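You operate a simulated robot arm through the tools that you are given. There is no shell and no other tool. Be economical: measure what you need, move in short steps, check, and stop when the job is done.

You are at the controls of a simulated robot arm. One attempt, no reset.

JOB
Put the 40 mm brass adapter from the middle shelf of the right shelving bay on the top of the short bench and the 32 mm brass adapter on the shelf under the standpipe bench. Stack the pot that says "Grease" from the top of the grey cabinet on top of the pot marked "Blue paint". Do these in any order.
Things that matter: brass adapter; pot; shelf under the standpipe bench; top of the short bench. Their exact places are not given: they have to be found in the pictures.

Only the result counts: the job must be done as asked and must still hold three seconds after the hand-in. Knocking over, shifting, dropping, spilling or breaking anything else fails it.

ROBOT AND FRAMES
A 6-joint arm with a fingered hand on a trunk, on a base that drives. Base frame: it is fixed to the floor where the robot stands at the start and does not move with it; the origin is under the middle of the robot, x ahead of it, y to its left, z up. Lengths are in mm, angles in degrees, forces in N, time in s.
With the tool pointing down near the work surface it reaches from about 260 to 500 mm from the robot's upright axis, wherever it stands. Its first joint turns from -166.0 to 166.0 degrees. Places, roughly: pot [500, -2000, 1000]; shelf under the standpipe bench [400, 2600, 200]; top of the short bench [400, 4100, 800]. Payload 2.3 kg.
Tool frame: the origin (TCP) lies between the finger pads and is the grasp point; the fingertips stand 22 mm ahead of it; z points along the fingers, y is the line along which they close. Largest opening 112 mm; the body of the gripper starts 60 mm behind the TCP. The gripper is a hand of 3 fingers: y runs from the thumb to the fingers, the wrist lies at [0, 0, -218] in the tool frame, and closing takes about 1.5 s.
Orientation is that of the tool frame in the base frame, as a unit quaternion [w, x, y, z]. With the fingers straight down and closing along the base's y, the tool's x points along the base's -x, its y along +y and its z along -z.

CONTROLS
- The arm moves only by the tool jog_arm. Its argument "increments" is a list of rows, each an object of numbers (a shift or turn left out is 0, a gripper value left out holds the last): "wx", "wy", "wz": the turn, a rotation vector about the tool's x, y, z in units of 5 degrees (1.0 is 5 degrees); "tx", "ty", "tz": the shift along the tool's x, y, z in units of 20 mm (1.0 is 20 mm). In form: [{"wx": .., "wy": .., "wz": .., "tx": .., "ty": .., "tz": ..}, ...]. A call has 1 to 12 rows; each row shifts and turns the commanded pose from where the row before left it, along the tool's axes as they then stand. "jaw" is the finger opening in mm, from 0 to 112, set as the call begins (left out, the last holds). A call with a number of a shift or a turn outside -1 to 1 is refused whole. A row lasts 0.2 s, in which the tool goes at most 50 mm and 8.6 degrees; a call with a longer step from one row to the next is refused whole, and so is a gripper value outside its range. A pose out of reach is approached as far as the arm can. The call stops where the force on the tool passes 40 N (or 10 N more than at its start, if that is more) or the arm is blocked; 0.2 s more then pass. Each finger travels about 72 mm/s and halts on what it meets, pressing with about 31 N; the grip force reading is that of the motor and also rises with nothing between the fingers. The clock runs only during rows and for 0.2 s after the last one: add rows that do not move to give the fingers time. It gives the time, the measured TCP pose, the force on the tool (base axes), the opening and the grip force at its end, in the units of the frame above (readings bear some noise), with the torque about the TCP (base axes, N m) and any sound that the robot's microphone picked up, and new pictures: "pictures" is both (left out), scene, wrist or none.
- Cameras (640 x 400 px; columns grow to the right, rows downward): "scene" is now at [-5.2, 107.7, 1578]; the picture's right is [-0.50, -0.86, 0.00], its down [-0.71, 0.41, -0.57] and it looks along [0.49, -0.29, -0.82] (base axes); focal length 292 px, centre (320, 200). "wrist" rides on the gripper at [66, 3, -80] in the tool frame; the picture's right is [-0.05, 1.00, 0.00], its down [-0.77, -0.04, -0.64] and it looks along [-0.64, -0.03, 0.77] (tool axes); focal length 275 px, centre (320, 200).
- raise_lower(by): slides the trunk up (or, below 0, down) by that many mm; the arm and the scene camera ride with it, the base frame stays. It gives what a move gives, with no picture.
- roll_base(legs): drives the robot by 1 to 6 legs, each [ahead, left, turn to the left] in mm, mm and degrees, along the robot's own axes; the way and the turn of a leg run together, so that a leg with both is an arc; at most 1500 mm and 180 degrees a leg. The arm and the cameras ride along, it lands a little off, and it stops where it bumps. It gives what a move gives, and a new picture of the scene camera.
- curl_fingers(finger1, finger2, thumb_bend): sets how far each is bent, from 0 (flat) to 1 (curled in); at 0.3 the hand is open as for a grip, at 0.7 the pads meet at the TCP. One left out holds its place. A second passes; each finger stops where it meets its share of the squeeze, and holds until it gets a number again. A gripper value or a shape takes the hand back. It gives what a move gives, with no picture; readings hold the bend of each and the force on the fingers (four entries, about 0 where the hand has none), thumb and palm.
- set_grasp(shape): the hand has 3 fingers and takes this shape, open, in about a second: jaw (thumb against the fingers, like two jaws); tri (thumb and two fingers); tip (a fingertip pinch); poke (one finger out to press); point (the index stretched); flat (the hand flat); cup (the hand cupped); fist (a fist). The gripper value then closes the fingers along that shape, each until it touches; the sizes above hold for jaw. It gives what a move gives, with no picture.
- aim_head(pan, tilt): turns the head with the scene camera to pan (to the left, within 155 degrees either way) and tilt (down, from -29 to 69), counted from straight ahead of the robot. It gives what a move gives, and a new picture of the scene camera.
- pixel_to_xyz(camera, pixels): for up to 12 pixels [column, row] of the newest picture of that camera ("zoom" is the newest enlarged one), the place [x, y, z] in the base frame of the surface seen there, good to about 2 mm, but the place of the scene camera against the robot may be out by one fixed shift of up to 18 mm in any direction. The clock stands still meanwhile.
- inspect(camera, box): a new picture of the part [left, top, right, bottom] of that camera's present view, enlarged. The clock stands still meanwhile.
- job_done(): hands the job in; it is judged then, once.

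Keep the steps short. Do not move on a guess: measure, check each grasp and each placing, and mend mistakes. In all there are 110 turns and 260 pictures (those below and enlarged ones count). Leave the gripper open and the arm clear of the work at the hand-in unless told otherwise, and finish with a single line.

The tools are called after ">>>" as name(argument=value, ...) on one line, values as JSON. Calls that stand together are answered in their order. jog_arm: Moves the arm, as the interface text tells. Its arguments: {"type":"object","properties":{"increments":{"type":"array"},"jaw":{"type":"number"},"pictures":{"type":"string","enum":["both","scene","wrist","none"]}},"required":["increments"]} The other tools are called the same way: raise_lower (by) slides the trunk up or down; set_grasp (shape) gives the hand a shape; curl_fingers (finger1, finger2, thumb_bend) moves the fingers one by one; roll_base (legs) drives the base; aim_head (pan, tilt) turns the head that bears the scene camera; pixel_to_xyz (camera, pixels) gives the place of the surface under pixels of a picture; inspect (camera, box) takes an enlarged picture of a part of a camera's view; job_done () hands the job in.

At the start:

```text
t: 0.0
eef_pos: [276.5, -83.6, 1111.1]
tool_rot: [0.0, 0.0, 1.0, 0.0]
ft_force: [1.0, 0.0, -0.3]
torque: [0.0, 0.02, 0.02]
finger_gap: 112.0
grip_force: 0.1
shape: jaw
bend: [0.3, 0.3, 0.3]
finger forces: [0.0, 0.0, 0.0, 0.0, 0.0, 0.0]
trunk travel left (down, up): [-525.0, 65.0]
robot x, y, heading: [2.8, 0.6, -0.0]
head pan, tilt: [-30.3, 55.2]
```

scene: 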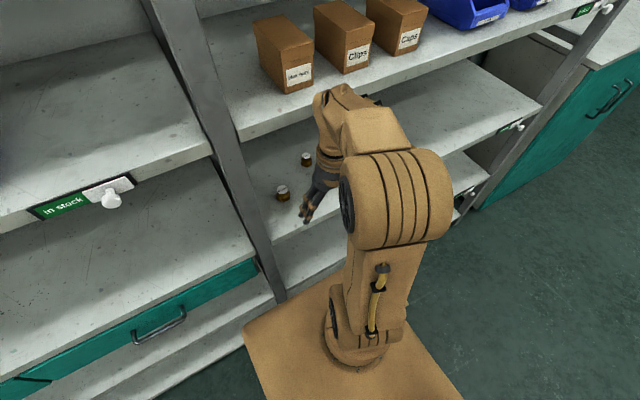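
wrist: 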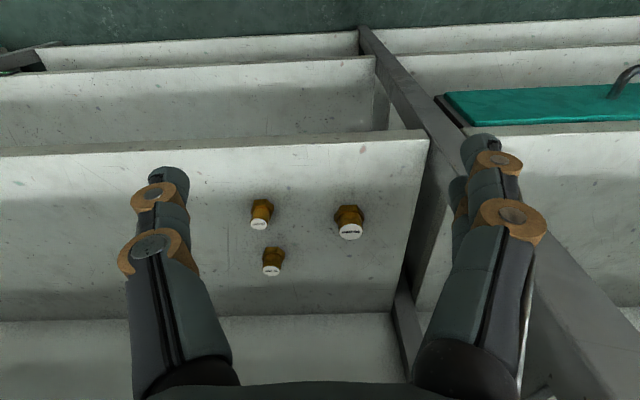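

The wrist view shows three brass adapters on a shelf. I'll enlarge them and measure where they stand.

>>> inspect(camera="wrist", box=[220, 170, 400, 290])

>>> pixel_to_xyz(camera="wrist", pixels=[[262, 205], [258, 226], [273, 251], [271, 271], [349, 211], [349, 234], [310, 240], [310, 140], [310, 310], [400, 200], [100, 200], [200, 350]])

>>> aim_head(pan=0, tilt=35)

```text
3.33 times, centred on (310, 230) of wrist
```

zoom: 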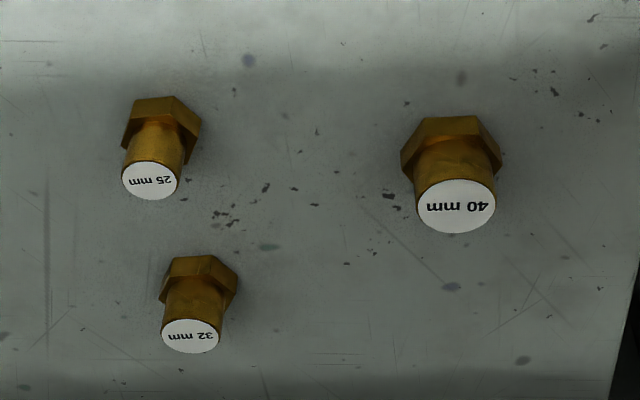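

```text
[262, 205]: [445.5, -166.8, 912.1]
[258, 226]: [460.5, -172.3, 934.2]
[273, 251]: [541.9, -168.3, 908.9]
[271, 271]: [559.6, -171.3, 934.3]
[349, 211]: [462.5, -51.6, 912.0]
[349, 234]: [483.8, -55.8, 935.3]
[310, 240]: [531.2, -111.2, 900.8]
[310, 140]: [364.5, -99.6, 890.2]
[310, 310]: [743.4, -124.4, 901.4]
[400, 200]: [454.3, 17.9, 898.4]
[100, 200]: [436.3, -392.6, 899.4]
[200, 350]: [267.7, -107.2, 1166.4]
```

```text
t: 0.9
eef_pos: [276.9, -83.2, 1109.6]
tool_rot: [0.0, 0.0, 1.0, 0.0]
ft_force: [0.1, 0.0, 0.4]
torque: [0.0, -0.01, 0.01]
finger_gap: 111.6
grip_force: 0.0
shape: jaw
bend: [0.3, 0.3, 0.3]
finger forces: [0.1, 0.0, 0.1, 0.1, 0.1, 0.1]
trunk travel left (down, up): [-525.0, 65.0]
robot x, y, heading: [-2.9, 1.2, -0.1]
head pan, tilt: [0.0, 35.0]
```

scene: 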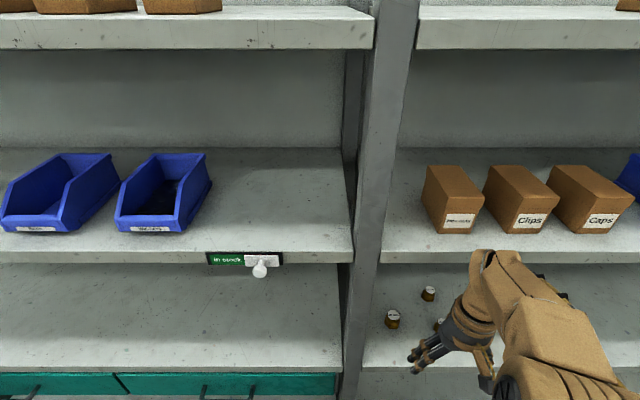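

The labels are clear: the 40 mm is on the right in the wrist picture, the 32 mm lowest. Next I'll measure the shelf gap.

>>> pixel_to_xyz(camera="scene", pixels=[[430, 245], [430, 260], [600, 255], [392, 312], [429, 290], [392, 323], [380, 358], [450, 200], [370, 180], [350, 300], [460, 220], [520, 42]])

>>> aim_head(pan=-70, tilt=25)

>>> aim_head(pan=70, tilt=25)

```text
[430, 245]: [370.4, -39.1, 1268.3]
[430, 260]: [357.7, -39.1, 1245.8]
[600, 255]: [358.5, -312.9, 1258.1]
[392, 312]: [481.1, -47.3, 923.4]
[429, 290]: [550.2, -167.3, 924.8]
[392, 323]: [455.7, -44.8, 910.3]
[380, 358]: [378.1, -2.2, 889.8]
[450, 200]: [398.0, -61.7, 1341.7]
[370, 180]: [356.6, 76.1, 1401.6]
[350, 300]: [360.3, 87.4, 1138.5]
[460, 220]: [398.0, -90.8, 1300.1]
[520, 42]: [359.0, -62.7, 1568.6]
```

```text
t: 2.4
eef_pos: [277.0, -82.9, 1110.7]
tool_rot: [0.0, 0.0, 1.0, 0.0]
ft_force: [0.5, -0.2, -0.7]
torque: [0.0, -0.01, -0.03]
finger_gap: 111.8
grip_force: 0.0
shape: jaw
bend: [0.3, 0.3, 0.3]
finger forces: [0.1, 0.0, 0.0, 0.0, 0.0, 0.0]
trunk travel left (down, up): [-525.0, 65.0]
robot x, y, heading: [-4.3, 2.1, -0.2]
head pan, tilt: [-70.0, 25.0]
```

scene: 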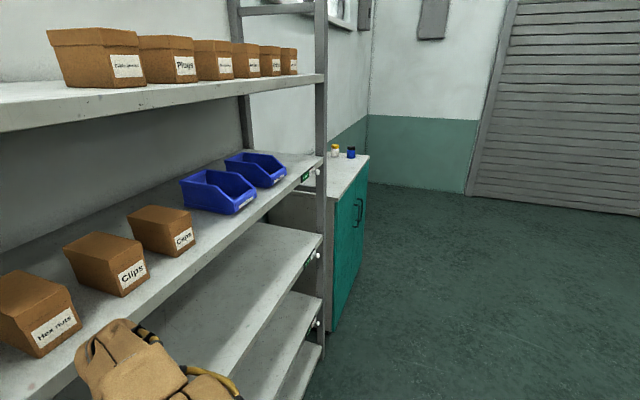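

```text
t: 4.6
eef_pos: [277.0, -83.6, 1109.8]
tool_rot: [0.001, -0.001, 1.0, 0.001]
ft_force: [0.2, 0.5, 1.1]
torque: [-0.02, 0.0, -0.02]
finger_gap: 112.0
grip_force: 0.1
shape: jaw
bend: [0.3, 0.3, 0.3]
finger forces: [0.0, 0.0, 0.1, 0.0, 0.0, 0.0]
trunk travel left (down, up): [-525.0, 65.0]
robot x, y, heading: [0.9, -0.6, 0.1]
head pan, tilt: [70.0, 25.0]
```

scene: 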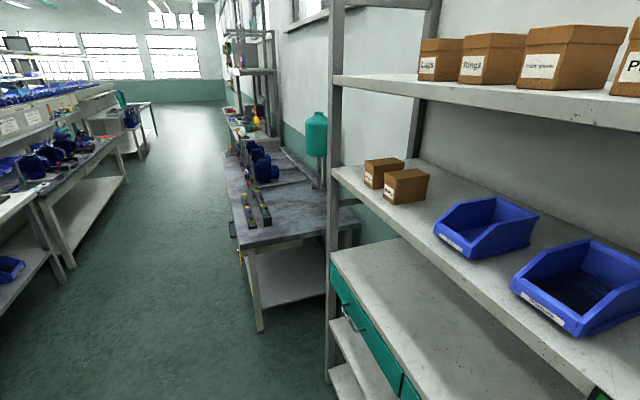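

The scene camera agrees with the wrist camera to within about 12 mm. The shelf surface is at z=900, and the underside of the shelf above is at about 1250. I'll tilt the hand 40° forward, narrow the jaw to 70 mm, and stop short of the 40 mm adapter, whose top centre is near (484,-55,935).

>>> jog_arm(increments=[{"wy": -1, "tx": -0.6, "tz": 1, "ty": 0.18}, {"wy": -1, "tx": -0.6, "tz": 1, "ty": 0.18}, {"wy": -1, "tx": -0.6, "tz": 1, "ty": 0.18}, {"wy": -1, "tx": -0.6, "tz": 1, "ty": 0.18}, {"wy": -1, "tx": -0.6, "tz": 1, "ty": 0.18}, {"wy": -1, "tx": -0.6, "tz": 1, "ty": 0.18}, {"wy": -1, "tx": -0.6, "tz": 1, "ty": 0.18}, {"wy": -1, "tx": -0.6, "tz": 1, "ty": 0.18}, {}], jaw=70, pictures="both")

>>> aim_head(pan=0, tilt=50)

```text
t: 6.6
eef_pos: [456.3, -47.6, 1069.7]
tool_rot: [0.338, 0.001, 0.941, -0.001]
ft_force: [-0.8, -0.3, -0.5]
torque: [0.01, 0.03, 0.01]
finger_gap: 70.6
grip_force: 0.0
shape: jaw
bend: [0.71, 0.71, 0.69]
finger forces: [0.0, 0.1, 0.0, 0.1, 0.0, 0.0]
out of reach, approached as far as the arm can: row 6, 7, 8
trunk travel left (down, up): [-525.0, 65.0]
robot x, y, heading: [-1.3, 3.5, 0.3]
head pan, tilt: [70.0, 25.0]
```

scene: 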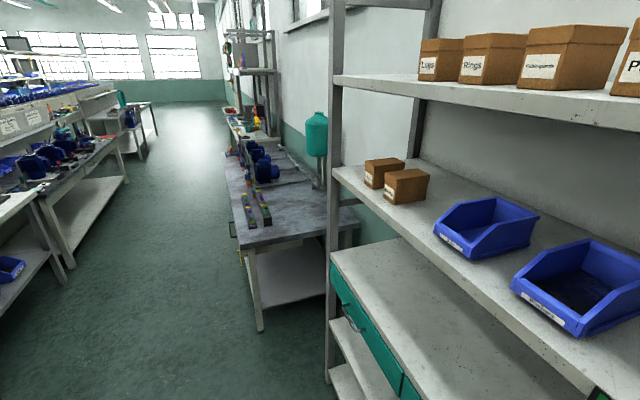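
wrist: 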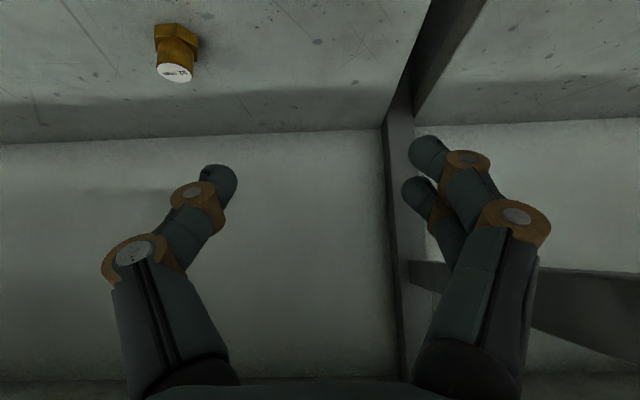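

```text
t: 8.0
eef_pos: [456.9, -47.9, 1070.0]
tool_rot: [0.337, 0.001, 0.941, -0.001]
ft_force: [-0.6, -0.1, 0.0]
torque: [-0.01, -0.02, -0.02]
finger_gap: 70.4
grip_force: 0.0
shape: jaw
bend: [0.71, 0.71, 0.69]
finger forces: [0.0, 0.0, 0.0, 0.0, 0.1, 0.0]
trunk travel left (down, up): [-525.0, 65.0]
robot x, y, heading: [2.9, 1.1, -0.0]
head pan, tilt: [0.0, 50.0]
```

scene: 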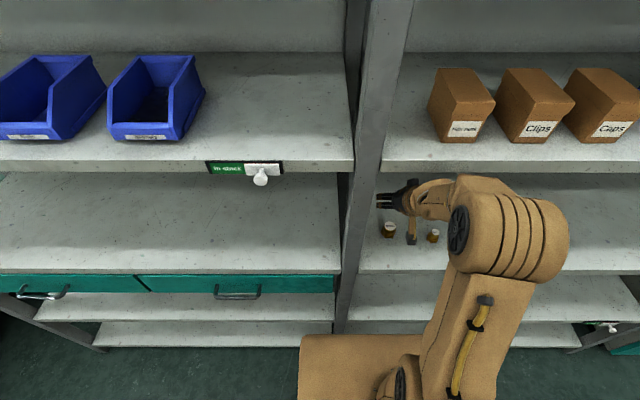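

Rows 6 to 8 were out of reach because the pose was too low for the shoulder height. The trunk has travel left, so I'll lower it 120 mm; the hand should then end near z 950 with the arm clear in front of the shelf. I'll go 80 mm first.

>>> raise_lower(by=-80)

>>> jog_arm(increments=[{}], pictures="both")

```text
t: 9.2
eef_pos: [456.3, -48.8, 988.5]
tool_rot: [0.338, 0.001, 0.941, -0.001]
ft_force: [0.5, -0.6, -0.3]
torque: [0.02, 0.01, 0.0]
finger_gap: 70.7
grip_force: 0.0
shape: jaw
bend: [0.71, 0.71, 0.69]
finger forces: [0.0, 0.1, 0.0, 0.0, 0.0, 0.0]
trunk travel left (down, up): [-445.0, 145.0]
robot x, y, heading: [0.5, 3.4, 0.1]
head pan, tilt: [0.0, 50.0]
```

```text
t: 9.6
eef_pos: [456.0, -48.5, 989.5]
tool_rot: [0.337, 0.001, 0.941, -0.001]
ft_force: [-1.0, 0.7, 0.0]
torque: [0.01, 0.03, 0.03]
finger_gap: 70.5
grip_force: 0.1
shape: jaw
bend: [0.71, 0.71, 0.69]
finger forces: [0.0, 0.1, 0.1, 0.0, 0.1, 0.0]
trunk travel left (down, up): [-445.0, 145.0]
robot x, y, heading: [-0.8, -3.2, 0.1]
head pan, tilt: [0.0, 50.0]
```

scene: 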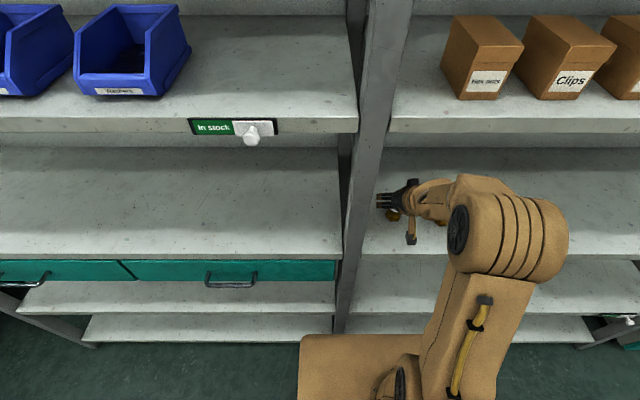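
wrist: 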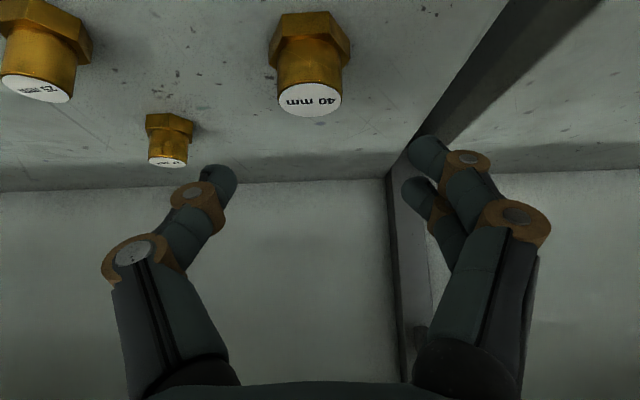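

The trunk carried the arm down cleanly. I'll re-measure the 40 mm adapter from close up.

>>> pixel_to_xyz(camera="wrist", pixels=[[310, 100], [276, 100], [341, 97], [310, 115], [270, 45], [350, 45], [308, 75], [222, 172], [425, 145], [410, 185]])

```text
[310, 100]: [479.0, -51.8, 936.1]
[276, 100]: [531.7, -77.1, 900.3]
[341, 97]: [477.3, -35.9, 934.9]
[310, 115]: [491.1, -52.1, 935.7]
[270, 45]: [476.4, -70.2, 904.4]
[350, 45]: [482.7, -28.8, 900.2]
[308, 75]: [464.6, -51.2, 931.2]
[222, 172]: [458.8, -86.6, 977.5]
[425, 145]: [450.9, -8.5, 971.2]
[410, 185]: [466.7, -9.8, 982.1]
```

The axis of the 40 mm adapter is at (479,-52), its top at 936, and the hand is centred at y -48. I'll make a small test move, since the commanded pose may differ from the measured one.

>>> jog_arm(increments=[{"tz": 0.6, "tx": 0.2, "ty": -0.15}], pictures="none")

```text
t: 10.0
eef_pos: [462.9, -48.4, 982.2]
tool_rot: [0.334, 0.002, 0.943, -0.001]
ft_force: [1.1, -1.3, 0.4]
torque: [-0.02, -0.01, 0.02]
finger_gap: 70.2
grip_force: 0.1
shape: jaw
bend: [0.71, 0.71, 0.69]
finger forces: [0.1, 0.1, 0.0, 0.0, 0.1, 0.0]
out of reach, approached as far as the arm can: row 1
trunk travel left (down, up): [-445.0, 145.0]
robot x, y, heading: [-4.3, -2.6, 0.0]
head pan, tilt: [0.0, 50.0]
```

That is still at the edge of reach. I'll back off along the tool and lower the trunk further so the arm works higher on its own scale.

>>> jog_arm(increments=[{"tz": -1}, {"tz": -1}, {"tz": -1}, {"tz": -1}, {"tz": -0.5}], pictures="none")

>>> raise_lower(by=-50)

```text
t: 11.2
eef_pos: [405.7, -49.4, 1052.2]
tool_rot: [0.337, 0.001, 0.942, -0.001]
ft_force: [-0.5, -0.1, 1.0]
torque: [-0.04, -0.04, -0.01]
finger_gap: 70.4
grip_force: 0.1
shape: jaw
bend: [0.71, 0.71, 0.69]
finger forces: [0.0, 0.1, 0.0, 0.1, 0.1, 0.0]
trunk travel left (down, up): [-445.0, 145.0]
robot x, y, heading: [2.4, 1.8, -0.3]
head pan, tilt: [0.0, 50.0]
```

```text
t: 12.1
eef_pos: [406.1, -49.7, 1003.3]
tool_rot: [0.337, 0.001, 0.942, -0.001]
ft_force: [-0.8, -0.2, -0.3]
torque: [0.03, 0.0, 0.0]
finger_gap: 70.6
grip_force: 0.0
shape: jaw
bend: [0.71, 0.71, 0.69]
finger forces: [0.0, 0.1, 0.1, 0.0, 0.0, 0.0]
trunk travel left (down, up): [-395.0, 195.0]
robot x, y, heading: [0.5, -1.9, 0.1]
head pan, tilt: [0.0, 50.0]
```

>>> jog_arm(increments=[{"tz": -0.77, "tx": -0.64}, {"tz": -0.77, "tx": -0.64}, {"tz": -0.77, "tx": -0.64}, {"tz": -0.77, "tx": -0.64}], pictures="none")

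>>> raise_lower(by=-90)

>>> aim_head(pan=0, tilt=40)

```text
t: 13.1
eef_pos: [405.8, -49.7, 1082.2]
tool_rot: [0.338, 0.001, 0.941, -0.001]
ft_force: [1.1, 0.1, -0.3]
torque: [0.0, -0.02, 0.01]
finger_gap: 70.2
grip_force: 0.0
shape: jaw
bend: [0.71, 0.71, 0.69]
finger forces: [0.1, 0.0, 0.0, 0.0, 0.0, 0.0]
trunk travel left (down, up): [-395.0, 195.0]
robot x, y, heading: [-0.8, -1.8, 0.0]
head pan, tilt: [0.0, 50.0]
```

```text
t: 14.3
eef_pos: [405.2, -49.3, 992.1]
tool_rot: [0.338, 0.001, 0.941, -0.001]
ft_force: [0.1, 0.5, 0.1]
torque: [0.01, 0.01, 0.01]
finger_gap: 70.7
grip_force: 0.0
shape: jaw
bend: [0.71, 0.71, 0.69]
finger forces: [0.0, 0.0, 0.1, 0.0, 0.1, 0.0]
trunk travel left (down, up): [-305.0, 285.0]
robot x, y, heading: [0.9, -2.7, 0.0]
head pan, tilt: [0.0, 50.0]
```

```text
t: 15.1
eef_pos: [406.6, -48.6, 991.4]
tool_rot: [0.337, 0.001, 0.942, -0.001]
ft_force: [-0.8, 0.3, -0.1]
torque: [-0.02, 0.01, 0.02]
finger_gap: 70.4
grip_force: 0.0
shape: jaw
bend: [0.71, 0.71, 0.69]
finger forces: [0.1, 0.1, 0.0, 0.1, 0.1, 0.1]
trunk travel left (down, up): [-305.0, 285.0]
robot x, y, heading: [0.9, -1.3, -0.1]
head pan, tilt: [0.0, 40.0]
```

scene: 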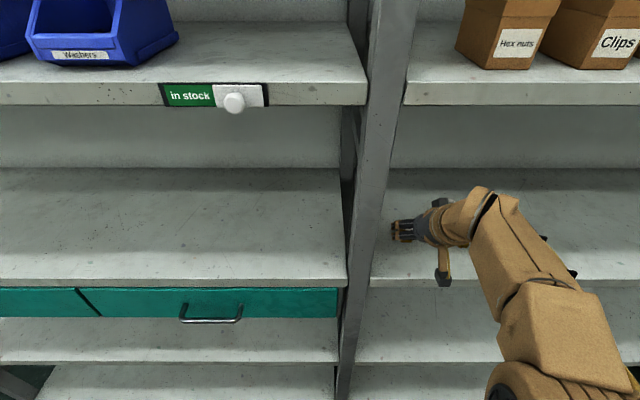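

Now I'll go 73 mm forward at this height, with the tips above the adapter's top.

>>> jog_arm(increments=[{"tz": 0.58, "tx": -0.71, "ty": -0.03}, {"tz": 0.58, "tx": -0.71, "ty": -0.03}, {"tz": 0.58, "tx": -0.71, "ty": -0.03}, {"tz": 0.58, "tx": -0.71, "ty": -0.03}], pictures="wrist")

```text
t: 16.1
eef_pos: [478.7, -50.7, 992.3]
tool_rot: [0.337, 0.001, 0.942, 0.0]
ft_force: [0.2, 0.3, -0.5]
torque: [0.01, 0.0, -0.03]
finger_gap: 70.3
grip_force: 0.1
shape: jaw
bend: [0.71, 0.71, 0.69]
finger forces: [0.0, 0.0, 0.0, 0.0, 0.0, 0.0]
trunk travel left (down, up): [-305.0, 285.0]
robot x, y, heading: [1.5, 1.3, -0.1]
head pan, tilt: [0.0, 40.0]
```

wrist: 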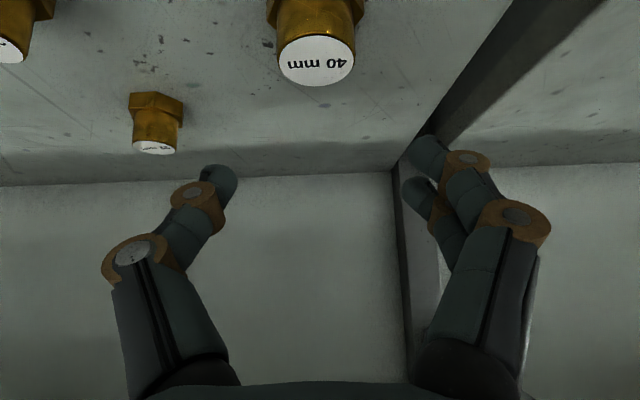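

Within reach now. I'll lower 54 mm straight down around the adapter, to TCP z≈938.

>>> jog_arm(increments=[{"tz": 0.7, "tx": 0.573}, {"tz": 0.7, "tx": 0.573}, {"tz": 0.7, "tx": 0.573}], pictures="both")

```text
t: 16.9
eef_pos: [480.0, -52.3, 937.7]
tool_rot: [0.338, 0.001, 0.941, -0.001]
ft_force: [-0.7, -0.4, 0.1]
torque: [-0.01, 0.01, 0.01]
finger_gap: 70.5
grip_force: 0.0
shape: jaw
bend: [0.71, 0.71, 0.69]
finger forces: [0.1, 0.1, 0.0, 0.0, 0.0, 0.0]
trunk travel left (down, up): [-305.0, 285.0]
robot x, y, heading: [0.1, 3.3, -0.1]
head pan, tilt: [0.0, 40.0]
```

scene: 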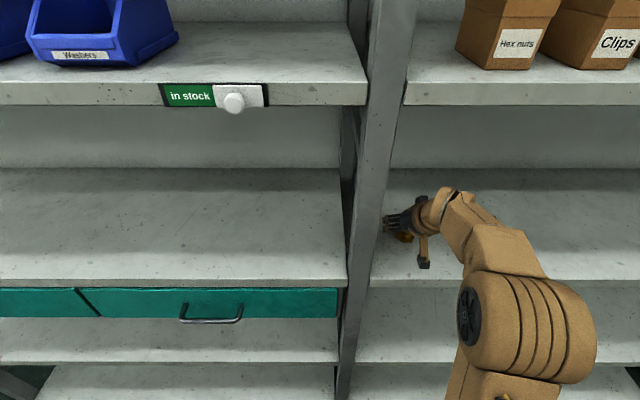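
wrist: 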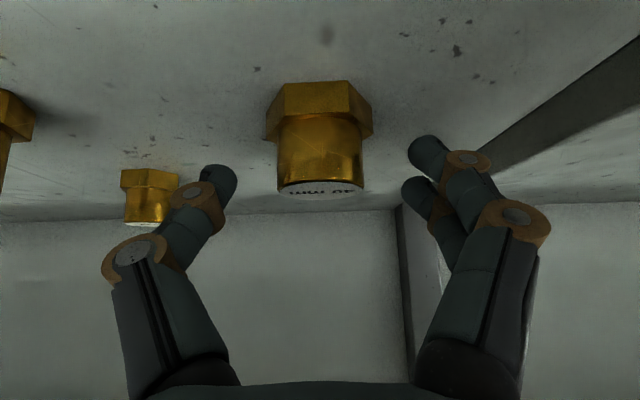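

The TCP projects to about (320,200), right at the top of the 40 mm cylinder, and the fingertips flank it. I'll close.

>>> jog_arm(increments=[{}, {}, {}, {}, {}, {}, {}], jaw=10, pictures="wrist")

```text
t: 18.5
eef_pos: [478.6, -53.7, 937.5]
tool_rot: [0.337, 0.002, 0.941, -0.001]
ft_force: [-0.2, -1.1, 0.3]
torque: [0.0, -0.04, 0.0]
finger_gap: 0.3
grip_force: 30.8
shape: jaw
bend: [0.73, 0.68, 0.75]
finger forces: [0.1, 0.1, 0.0, 0.0, 0.0, 0.0]
trunk travel left (down, up): [-305.0, 285.0]
robot x, y, heading: [0.9, -1.0, -0.1]
head pan, tilt: [0.0, 40.0]
```

wrist: 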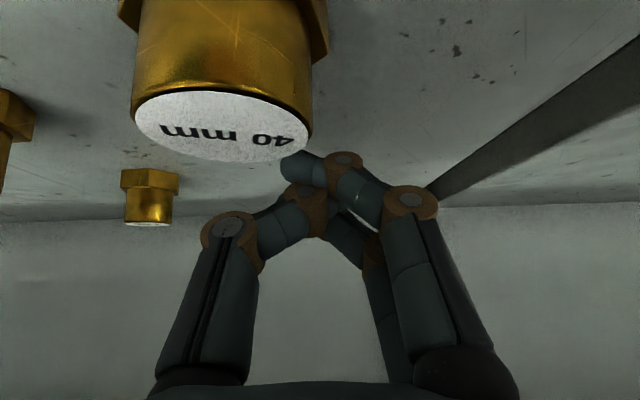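

The fingers slipped off: the contact was behind the axis, and the adapter slid toward the camera. I'll open up and measure where it is now.

>>> jog_arm(increments=[{}, {}, {}, {}, {}, {}], jaw=80, pictures="wrist")

>>> pixel_to_xyz(camera="wrist", pixels=[[220, 125], [140, 115], [300, 130], [220, 160], [220, 95], [320, 30], [215, 60], [420, 60], [250, 15]])

```text
t: 19.9
eef_pos: [479.9, -51.9, 937.1]
tool_rot: [0.337, 0.001, 0.941, -0.001]
ft_force: [-0.4, -0.8, -0.7]
torque: [-0.01, 0.02, 0.01]
finger_gap: 79.7
grip_force: 0.0
shape: jaw
bend: [0.66, 0.66, 0.63]
finger forces: [0.0, 0.0, 0.1, 0.0, 0.0, 0.0]
trunk travel left (down, up): [-305.0, 285.0]
robot x, y, heading: [-1.5, -1.4, -0.2]
head pan, tilt: [0.0, 40.0]
```

wrist: 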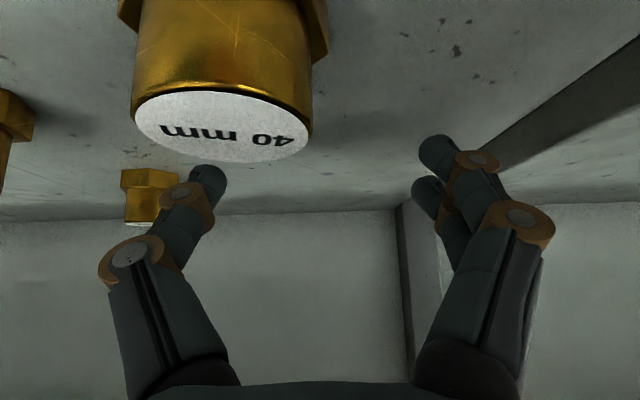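

```text
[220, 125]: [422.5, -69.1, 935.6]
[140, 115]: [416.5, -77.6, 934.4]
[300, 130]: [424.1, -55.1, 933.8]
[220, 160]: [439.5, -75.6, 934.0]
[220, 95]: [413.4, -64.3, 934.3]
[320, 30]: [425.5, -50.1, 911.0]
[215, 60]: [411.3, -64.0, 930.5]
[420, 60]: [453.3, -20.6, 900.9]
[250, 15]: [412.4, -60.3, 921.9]
```

It still stands upright, at about (425,-68). I'll raise the hand, pull back, and reduce the tilt to 20°.

>>> jog_arm(increments=[{"tz": -0.7, "tx": -0.573}, {"tz": -0.7, "tx": -0.573}, {"tz": -0.7, "tx": -0.573}, {"tz": -0.7, "tx": -0.573}, {"tz": -0.58, "tx": 0.71}, {"tz": -0.58, "tx": 0.71}, {"tz": -0.58, "tx": 0.71}, {"tz": -0.58, "tx": 0.71, "wy": 1}, {"wy": 1}, {"wy": 1}, {"wy": 1}], pictures="wrist")

>>> inspect(camera="wrist", box=[160, 0, 480, 200])

```text
t: 22.3
eef_pos: [405.6, -51.7, 1009.8]
tool_rot: [0.168, 0.002, 0.986, -0.001]
ft_force: [1.1, 0.2, 0.4]
torque: [-0.02, 0.02, -0.02]
finger_gap: 79.8
grip_force: 0.1
shape: jaw
bend: [0.66, 0.66, 0.63]
finger forces: [0.0, 0.1, 0.0, 0.1, 0.0, 0.0]
trunk travel left (down, up): [-305.0, 285.0]
robot x, y, heading: [-0.4, -0.7, 0.0]
head pan, tilt: [0.0, 40.0]
```

wrist: 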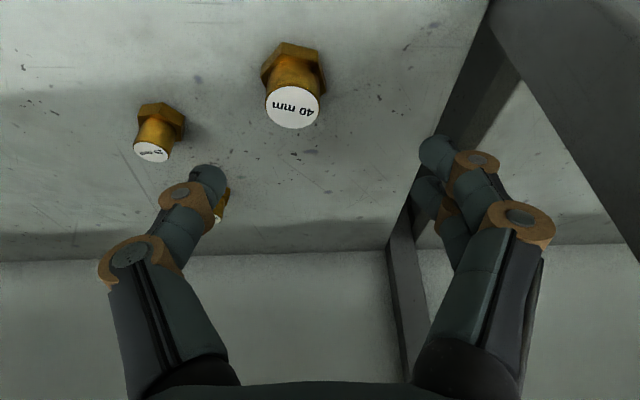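

```text
2.00 times, centred on (320, 100) of wrist
```

zoom: 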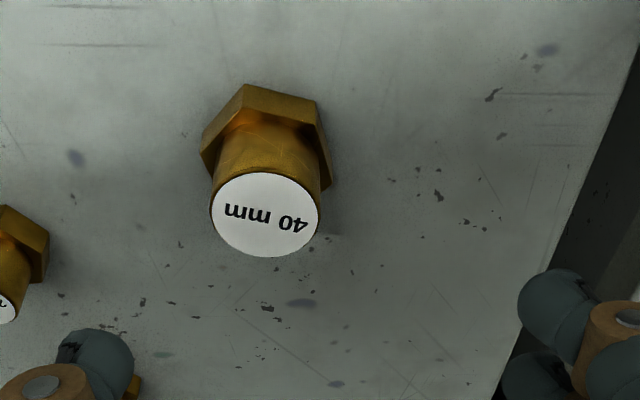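

>>> pixel_to_xyz(camera="zoom", pixels=[[265, 214], [214, 210], [316, 218], [268, 176], [263, 252], [205, 165], [328, 178], [20, 240], [5, 305]])

```text
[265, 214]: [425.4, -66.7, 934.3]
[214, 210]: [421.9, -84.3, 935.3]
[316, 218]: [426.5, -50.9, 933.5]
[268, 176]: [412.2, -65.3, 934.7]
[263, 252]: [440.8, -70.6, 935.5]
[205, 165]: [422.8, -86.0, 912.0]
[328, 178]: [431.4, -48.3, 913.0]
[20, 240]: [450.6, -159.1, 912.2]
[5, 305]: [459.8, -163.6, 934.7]
```

The axis is at (426,-67), radius about 16, and the hex top is at about 912. The tips do the gripping, so I'll put the tip region on the axis: TCP (421,-67.5,936).

>>> jog_arm(increments=[{"tz": 0.26, "tx": -0.73, "ty": -0.79}, {"tz": 0.872, "tx": 0.307}, {"tz": 0.872, "tx": 0.307}, {"tz": 0.872, "tx": 0.307}, {"tz": 0.872, "tx": 0.307}, {}], pictures="wrist")

```text
t: 23.7
eef_pos: [421.4, -68.8, 936.1]
tool_rot: [0.169, 0.0, 0.986, 0.0]
ft_force: [-0.2, 0.1, -0.2]
torque: [0.0, 0.01, 0.03]
finger_gap: 80.0
grip_force: 0.1
shape: jaw
bend: [0.66, 0.66, 0.63]
finger forces: [0.0, 0.0, 0.0, 0.0, 0.0, 0.1]
trunk travel left (down, up): [-305.0, 285.0]
robot x, y, heading: [0.1, 2.2, 0.1]
head pan, tilt: [0.0, 40.0]
```

wrist: 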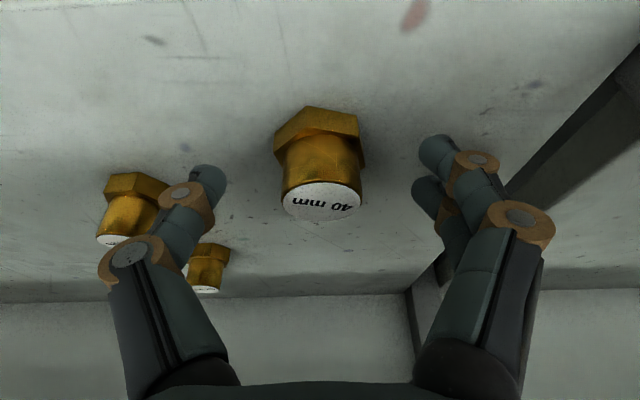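

Centred. I'll close partway, to 34 mm, and look before squeezing.

>>> jog_arm(increments=[{}, {}, {}, {}, {}], jaw=34, pictures="wrist")

```text
t: 24.9
eef_pos: [421.3, -68.5, 936.4]
tool_rot: [0.169, 0.001, 0.986, -0.001]
ft_force: [0.4, 0.6, 0.4]
torque: [-0.02, 0.0, 0.0]
finger_gap: 34.2
grip_force: 0.1
shape: jaw
bend: [0.73, 0.73, 0.7]
finger forces: [0.1, 0.0, 0.1, 0.0, 0.1, 0.1]
trunk travel left (down, up): [-305.0, 285.0]
robot x, y, heading: [3.3, -0.0, -0.2]
head pan, tilt: [0.0, 40.0]
```

wrist: 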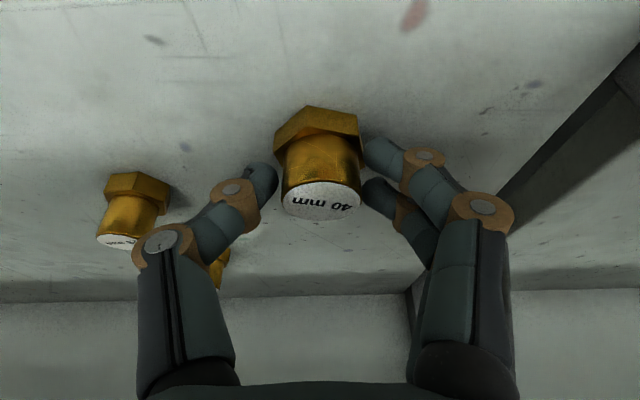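

>>> pixel_to_xyz(camera="wrist", pixels=[[265, 175], [270, 190], [375, 150], [372, 190], [320, 200], [322, 165]])

```text
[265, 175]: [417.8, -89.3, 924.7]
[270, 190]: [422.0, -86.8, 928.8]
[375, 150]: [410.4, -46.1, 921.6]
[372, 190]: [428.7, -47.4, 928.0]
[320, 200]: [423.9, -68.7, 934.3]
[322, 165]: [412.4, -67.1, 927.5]
```

The tips bracket the axis: one finger is nearer than x=426, one farther, with the thumb between them. I'll squeeze.

>>> jog_arm(increments=[{}, {}, {}, {}], jaw=16, pictures="wrist")

```text
t: 25.9
eef_pos: [420.7, -68.7, 937.5]
tool_rot: [0.169, 0.001, 0.986, -0.001]
ft_force: [-0.3, 0.1, 6.8]
torque: [0.16, 0.04, 0.0]
finger_gap: 24.8
grip_force: 31.0
shape: jaw
bend: [0.74, 0.73, 0.7]
finger forces: [17.9, 14.0, 0.0, 0.1, 28.2, 0.0]
trunk travel left (down, up): [-305.0, 285.0]
robot x, y, heading: [0.1, 1.1, -0.1]
head pan, tilt: [0.0, 40.0]
```

wrist: 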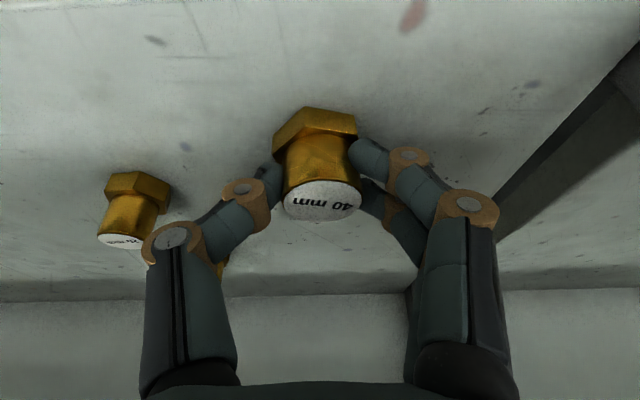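

It's gripped: finger forces 18 and 14 against 28 on the thumb. I'll lift 20 mm and check.

>>> jog_arm(increments=[{"tz": -0.47, "tx": -0.166}, {"tz": -0.47, "tx": -0.166}, {}], pictures="wrist")

```text
t: 26.7
eef_pos: [420.7, -67.9, 956.2]
tool_rot: [0.168, 0.001, 0.986, -0.001]
ft_force: [-0.9, 0.1, -1.2]
torque: [0.02, 0.03, 0.01]
finger_gap: 24.9
grip_force: 31.0
shape: jaw
bend: [0.74, 0.73, 0.7]
finger forces: [14.7, 14.0, 0.1, 0.0, 27.6, 0.0]
trunk travel left (down, up): [-305.0, 285.0]
robot x, y, heading: [-3.1, 2.8, 0.1]
head pan, tilt: [0.0, 40.0]
```

wrist: 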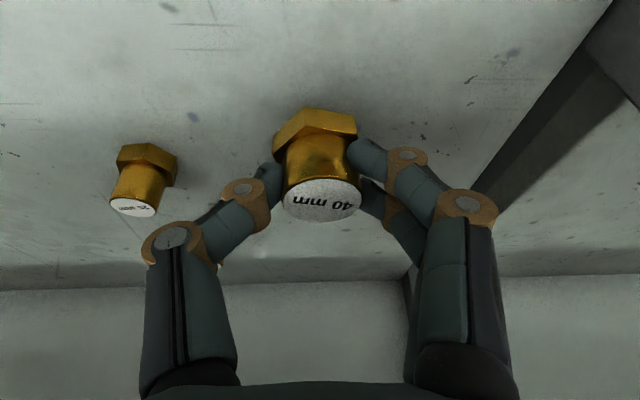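

Held. I'll raise 30 mm and back out to x≈310.

>>> jog_arm(increments=[{"tz": -0.7, "tx": -0.25}, {"tz": -0.7, "tx": -0.25}, {"tz": -0.332, "tx": 0.943}, {"tz": -0.332, "tx": 0.943}, {"tz": -0.332, "tx": 0.943}, {"tz": -0.332, "tx": 0.943}, {"tz": -0.332, "tx": 0.943}, {"tz": -0.332, "tx": 0.943}, {}], pictures="wrist")

>>> aim_head(pan=75, tilt=35)

```text
t: 28.7
eef_pos: [300.7, -67.2, 985.3]
tool_rot: [0.169, 0.001, 0.986, 0.0]
ft_force: [-0.5, -0.3, -0.9]
torque: [0.01, -0.01, -0.01]
finger_gap: 24.7
grip_force: 31.0
shape: jaw
bend: [0.74, 0.73, 0.7]
finger forces: [14.9, 14.7, 0.0, 0.1, 27.5, 0.0]
trunk travel left (down, up): [-305.0, 285.0]
robot x, y, heading: [1.9, 1.6, -0.0]
head pan, tilt: [0.0, 40.0]
```

wrist: 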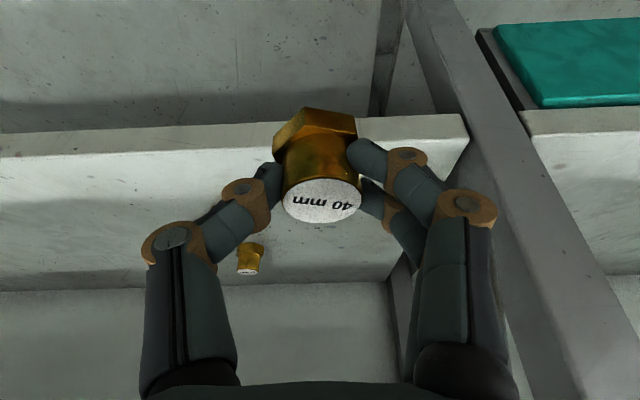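

```text
t: 30.1
eef_pos: [300.3, -67.4, 985.1]
tool_rot: [0.168, 0.001, 0.986, -0.001]
ft_force: [0.4, -0.4, -1.3]
torque: [-0.02, 0.04, 0.02]
finger_gap: 24.4
grip_force: 30.8
shape: jaw
bend: [0.74, 0.73, 0.7]
finger forces: [15.1, 14.7, 0.0, 0.0, 27.6, 0.1]
trunk travel left (down, up): [-305.0, 285.0]
robot x, y, heading: [-2.7, 0.8, -0.0]
head pan, tilt: [75.0, 35.0]
```

scene: 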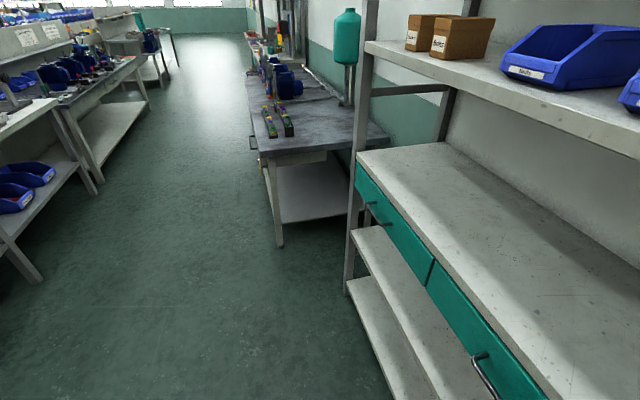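

>>> pixel_to_xyz(camera="scene", pixels=[[258, 152], [250, 100], [280, 245], [310, 200], [345, 215], [382, 140], [270, 55], [355, 290], [80, 185], [345, 30], [255, 40], [310, 75]])

>>> inspect(camera="scene", box=[220, 0, 400, 120])

```text
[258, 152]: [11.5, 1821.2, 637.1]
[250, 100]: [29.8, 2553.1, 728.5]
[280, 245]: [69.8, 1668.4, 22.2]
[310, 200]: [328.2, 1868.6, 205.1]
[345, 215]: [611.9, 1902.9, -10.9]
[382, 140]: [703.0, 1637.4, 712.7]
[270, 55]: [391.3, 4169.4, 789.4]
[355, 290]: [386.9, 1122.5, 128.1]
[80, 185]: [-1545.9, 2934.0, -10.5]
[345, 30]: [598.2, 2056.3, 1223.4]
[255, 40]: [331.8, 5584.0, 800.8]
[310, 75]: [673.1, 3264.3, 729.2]
```

```text
3.33 times, centred on (310, 60) of scene
```

zoom: 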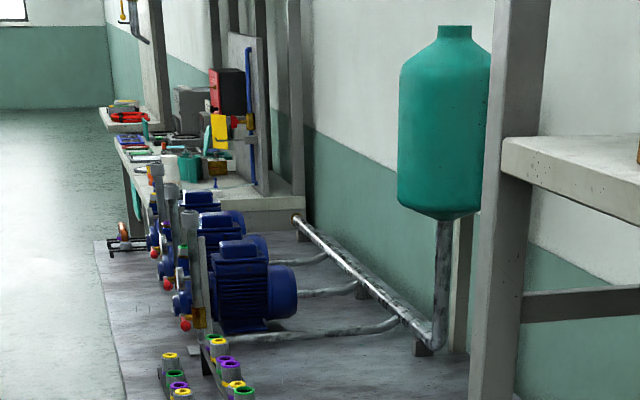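

The standpipe bench runs from y≈1640 to 3350, with its front at x≈10, top at 730 and shelf at about 205. The short bench is beyond it, at z≈790. I'll back up 500 mm first, then drive left.

>>> roll_base(legs=[[-500, 0, 0], [0, 1500, 0], [0, 1400, 0], [0, 1000, 0]])

>>> aim_head(pan=0, tilt=35)

```text
t: 51.2
eef_pos: [-192.4, 3776.7, 985.4]
tool_rot: [0.169, 0.003, 0.986, -0.002]
ft_force: [0.8, 0.0, -1.8]
torque: [0.03, 0.05, 0.0]
finger_gap: 24.7
grip_force: 31.0
shape: jaw
bend: [0.74, 0.73, 0.7]
finger forces: [15.0, 14.8, 0.0, 0.0, 27.6, 0.1]
trunk travel left (down, up): [-305.0, 285.0]
robot x, y, heading: [-494.9, 3845.7, 0.1]
head pan, tilt: [75.0, 35.0]
```

scene: 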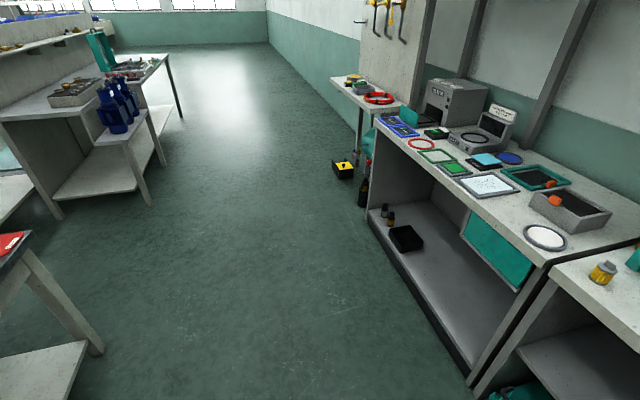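

```text
t: 52.7
eef_pos: [-191.9, 3777.2, 985.7]
tool_rot: [0.168, 0.002, 0.986, 0.0]
ft_force: [0.8, 0.7, -0.8]
torque: [0.0, 0.02, -0.03]
finger_gap: 24.6
grip_force: 31.4
shape: jaw
bend: [0.74, 0.73, 0.7]
finger forces: [15.0, 14.7, 0.1, 0.0, 27.5, 0.0]
trunk travel left (down, up): [-305.0, 285.0]
robot x, y, heading: [-492.6, 3845.4, -0.0]
head pan, tilt: [0.0, 35.0]
```

scene: 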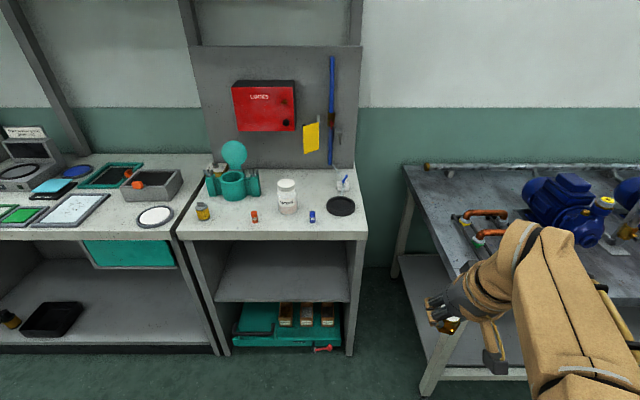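

The short bench is straight ahead. I'll measure its top and what stands on it.

>>> pixel_to_xyz(camera="scene", pixels=[[185, 235], [366, 233], [352, 170], [255, 216], [312, 217], [287, 200], [341, 206], [203, 212], [285, 225], [330, 225], [230, 225], [400, 255]])

>>> inspect(camera="scene", box=[170, 130, 410, 280])

```text
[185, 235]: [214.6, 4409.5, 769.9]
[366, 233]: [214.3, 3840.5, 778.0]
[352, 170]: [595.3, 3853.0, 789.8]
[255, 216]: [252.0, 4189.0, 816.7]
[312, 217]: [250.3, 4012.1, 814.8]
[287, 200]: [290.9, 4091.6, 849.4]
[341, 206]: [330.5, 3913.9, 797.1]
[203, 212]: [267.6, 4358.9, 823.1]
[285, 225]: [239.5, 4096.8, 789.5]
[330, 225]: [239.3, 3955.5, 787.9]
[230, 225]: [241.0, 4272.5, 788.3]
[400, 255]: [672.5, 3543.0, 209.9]
```

```text
2.67 times, centred on (290, 205) of scene
```

zoom: 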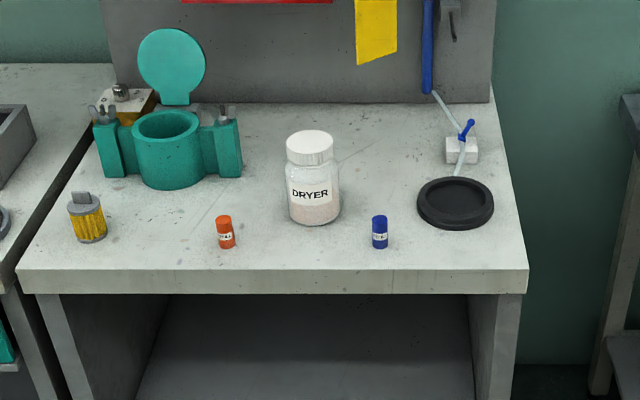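

Bench top is at about 797. I'll use the free spot at (272, 4270), between the yellow filter (y≈4359) and the red cap (y≈4189). First drive left 490 and ahead 310.

>>> roll_base(legs=[[0, 490, 0], [315, 0, 0]])

>>> raise_lower(by=-90)

>>> jog_arm(increments=[{}], pictures="both")

```text
t: 57.3
eef_pos: [125.3, 4272.6, 985.0]
tool_rot: [0.169, -0.001, 0.986, -0.001]
ft_force: [0.6, -0.4, -0.7]
torque: [-0.03, 0.03, 0.03]
finger_gap: 24.3
grip_force: 30.8
shape: jaw
bend: [0.74, 0.73, 0.7]
finger forces: [15.0, 14.6, 0.0, 0.0, 27.7, 0.1]
trunk travel left (down, up): [-305.0, 285.0]
robot x, y, heading: [-178.9, 4339.2, 0.3]
head pan, tilt: [0.0, 35.0]
```

scene: 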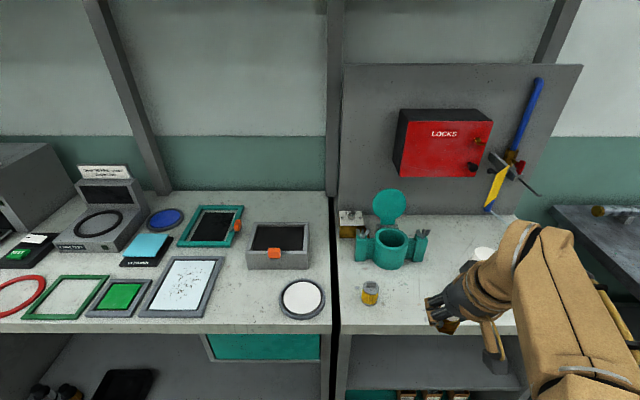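

```text
t: 58.6
eef_pos: [123.6, 4272.2, 894.5]
tool_rot: [0.169, -0.001, 0.986, 0.0]
ft_force: [0.1, -0.1, 0.4]
torque: [0.0, -0.01, -0.01]
finger_gap: 24.6
grip_force: 30.9
shape: jaw
bend: [0.74, 0.73, 0.7]
finger forces: [15.0, 14.7, 0.0, 0.0, 27.7, 0.0]
trunk travel left (down, up): [-215.0, 375.0]
robot x, y, heading: [-177.4, 4337.7, 0.2]
head pan, tilt: [0.0, 35.0]
```

```text
t: 59.0
eef_pos: [123.8, 4272.6, 895.4]
tool_rot: [0.168, -0.001, 0.986, 0.001]
ft_force: [-0.3, 0.6, -0.5]
torque: [-0.02, 0.01, 0.02]
finger_gap: 24.5
grip_force: 30.9
shape: jaw
bend: [0.74, 0.73, 0.7]
finger forces: [15.0, 14.7, 0.0, 0.0, 27.6, 0.1]
trunk travel left (down, up): [-215.0, 375.0]
robot x, y, heading: [-174.0, 4337.5, 0.4]
head pan, tilt: [0.0, 35.0]
```

scene: 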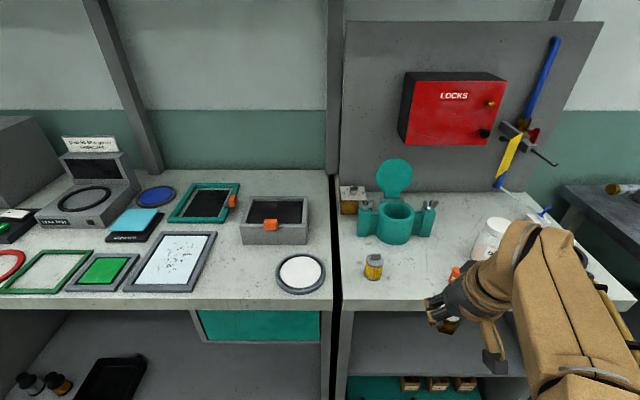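
wrist: 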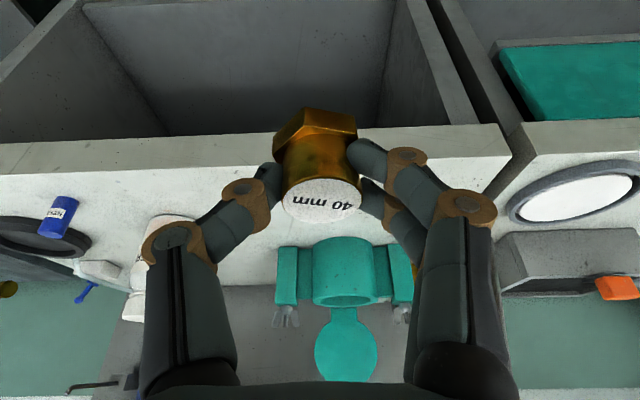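

>>> pixel_to_xyz(camera="wrist", pixels=[[150, 195], [250, 155], [440, 155], [460, 170], [60, 215], [320, 200], [320, 125], [210, 270]])

```text
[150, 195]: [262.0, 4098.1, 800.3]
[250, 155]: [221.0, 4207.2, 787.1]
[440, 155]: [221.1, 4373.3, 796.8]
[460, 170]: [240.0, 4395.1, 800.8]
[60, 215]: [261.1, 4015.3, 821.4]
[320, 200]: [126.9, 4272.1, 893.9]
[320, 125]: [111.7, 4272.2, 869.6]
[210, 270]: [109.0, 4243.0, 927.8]
```

Wrist readings give the bench top at 800 and its front edge at x≈220. I'll go 146 mm forward at the current height.

>>> jog_arm(increments=[{"tz": 0.304, "tx": -0.863}, {"tz": 0.304, "tx": -0.863}, {"tz": 0.304, "tx": -0.863}, {"tz": 0.304, "tx": -0.863}, {"tz": 0.304, "tx": -0.863}, {"tz": 0.304, "tx": -0.863}, {"tz": 0.304, "tx": -0.863}, {"tz": 0.304, "tx": -0.863}, {}], pictures="both")

```text
t: 61.0
eef_pos: [271.6, 4271.3, 893.4]
tool_rot: [0.168, -0.002, 0.986, -0.001]
ft_force: [0.4, -0.8, -0.9]
torque: [-0.01, 0.01, 0.01]
finger_gap: 24.4
grip_force: 30.3
shape: jaw
bend: [0.74, 0.73, 0.7]
finger forces: [15.2, 15.0, 0.0, 0.1, 27.6, 0.1]
trunk travel left (down, up): [-215.0, 375.0]
robot x, y, heading: [-177.2, 4340.5, 0.1]
head pan, tilt: [0.0, 35.0]
```

scene: 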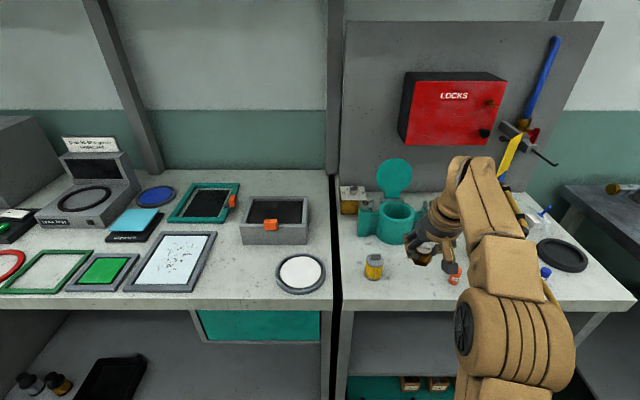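
wrist: 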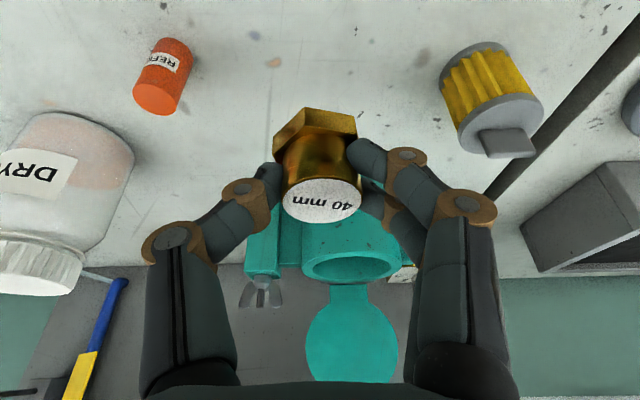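

>>> pixel_to_xyz(camera="wrist", pixels=[[350, 250], [262, 240], [165, 80], [470, 110], [505, 140], [130, 160], [300, 60], [390, 100]])

```text
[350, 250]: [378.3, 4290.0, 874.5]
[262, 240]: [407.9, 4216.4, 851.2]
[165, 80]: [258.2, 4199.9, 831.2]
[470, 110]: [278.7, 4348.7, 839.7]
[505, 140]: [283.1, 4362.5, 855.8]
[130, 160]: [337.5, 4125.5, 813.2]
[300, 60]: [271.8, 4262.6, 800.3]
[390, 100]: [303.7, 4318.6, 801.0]
```

All clear: red cap to y≈4210, filter from 4335, teal part from x≈360. Down 55 mm.

>>> jog_arm(increments=[{"tz": 0.66, "tx": 0.232}, {"tz": 0.66, "tx": 0.232}, {"tz": 0.66, "tx": 0.232}, {"tz": 0.6, "tx": 0.211}, {}], pictures="wrist")

```text
t: 62.2
eef_pos: [271.9, 4272.7, 842.3]
tool_rot: [0.169, 0.0, 0.986, -0.001]
ft_force: [-0.8, -0.3, -1.6]
torque: [0.01, 0.0, -0.02]
finger_gap: 24.3
grip_force: 30.8
shape: jaw
bend: [0.74, 0.73, 0.7]
finger forces: [15.3, 15.3, 0.1, 0.1, 27.5, 0.0]
trunk travel left (down, up): [-215.0, 375.0]
robot x, y, heading: [-179.3, 4338.6, 0.2]
head pan, tilt: [0.0, 35.0]
```

wrist: 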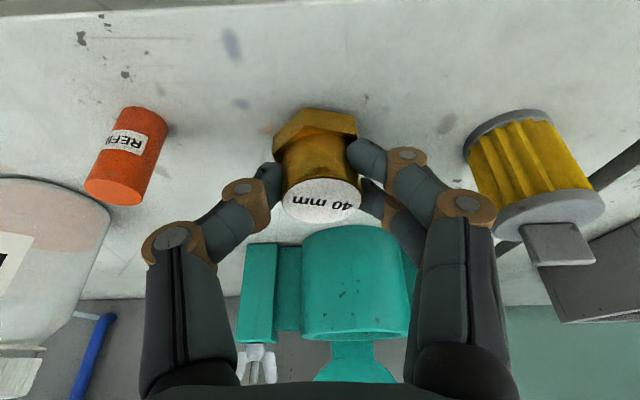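

>>> jog_arm(increments=[{"tz": 0.14, "tx": 0.05}, {"tz": 0.1, "tx": 0.035}, {}], pictures="none")

```text
t: 63.0
eef_pos: [271.1, 4272.0, 836.7]
tool_rot: [0.169, -0.001, 0.986, -0.001]
ft_force: [2.1, -1.2, 7.2]
torque: [0.05, 0.03, 0.01]
finger_gap: 24.7
grip_force: 31.0
shape: jaw
bend: [0.74, 0.73, 0.7]
finger forces: [19.3, 15.6, 0.0, 0.0, 29.4, 0.0]
trunk travel left (down, up): [-215.0, 375.0]
robot x, y, heading: [-177.9, 4339.8, 0.4]
head pan, tilt: [0.0, 35.0]
```

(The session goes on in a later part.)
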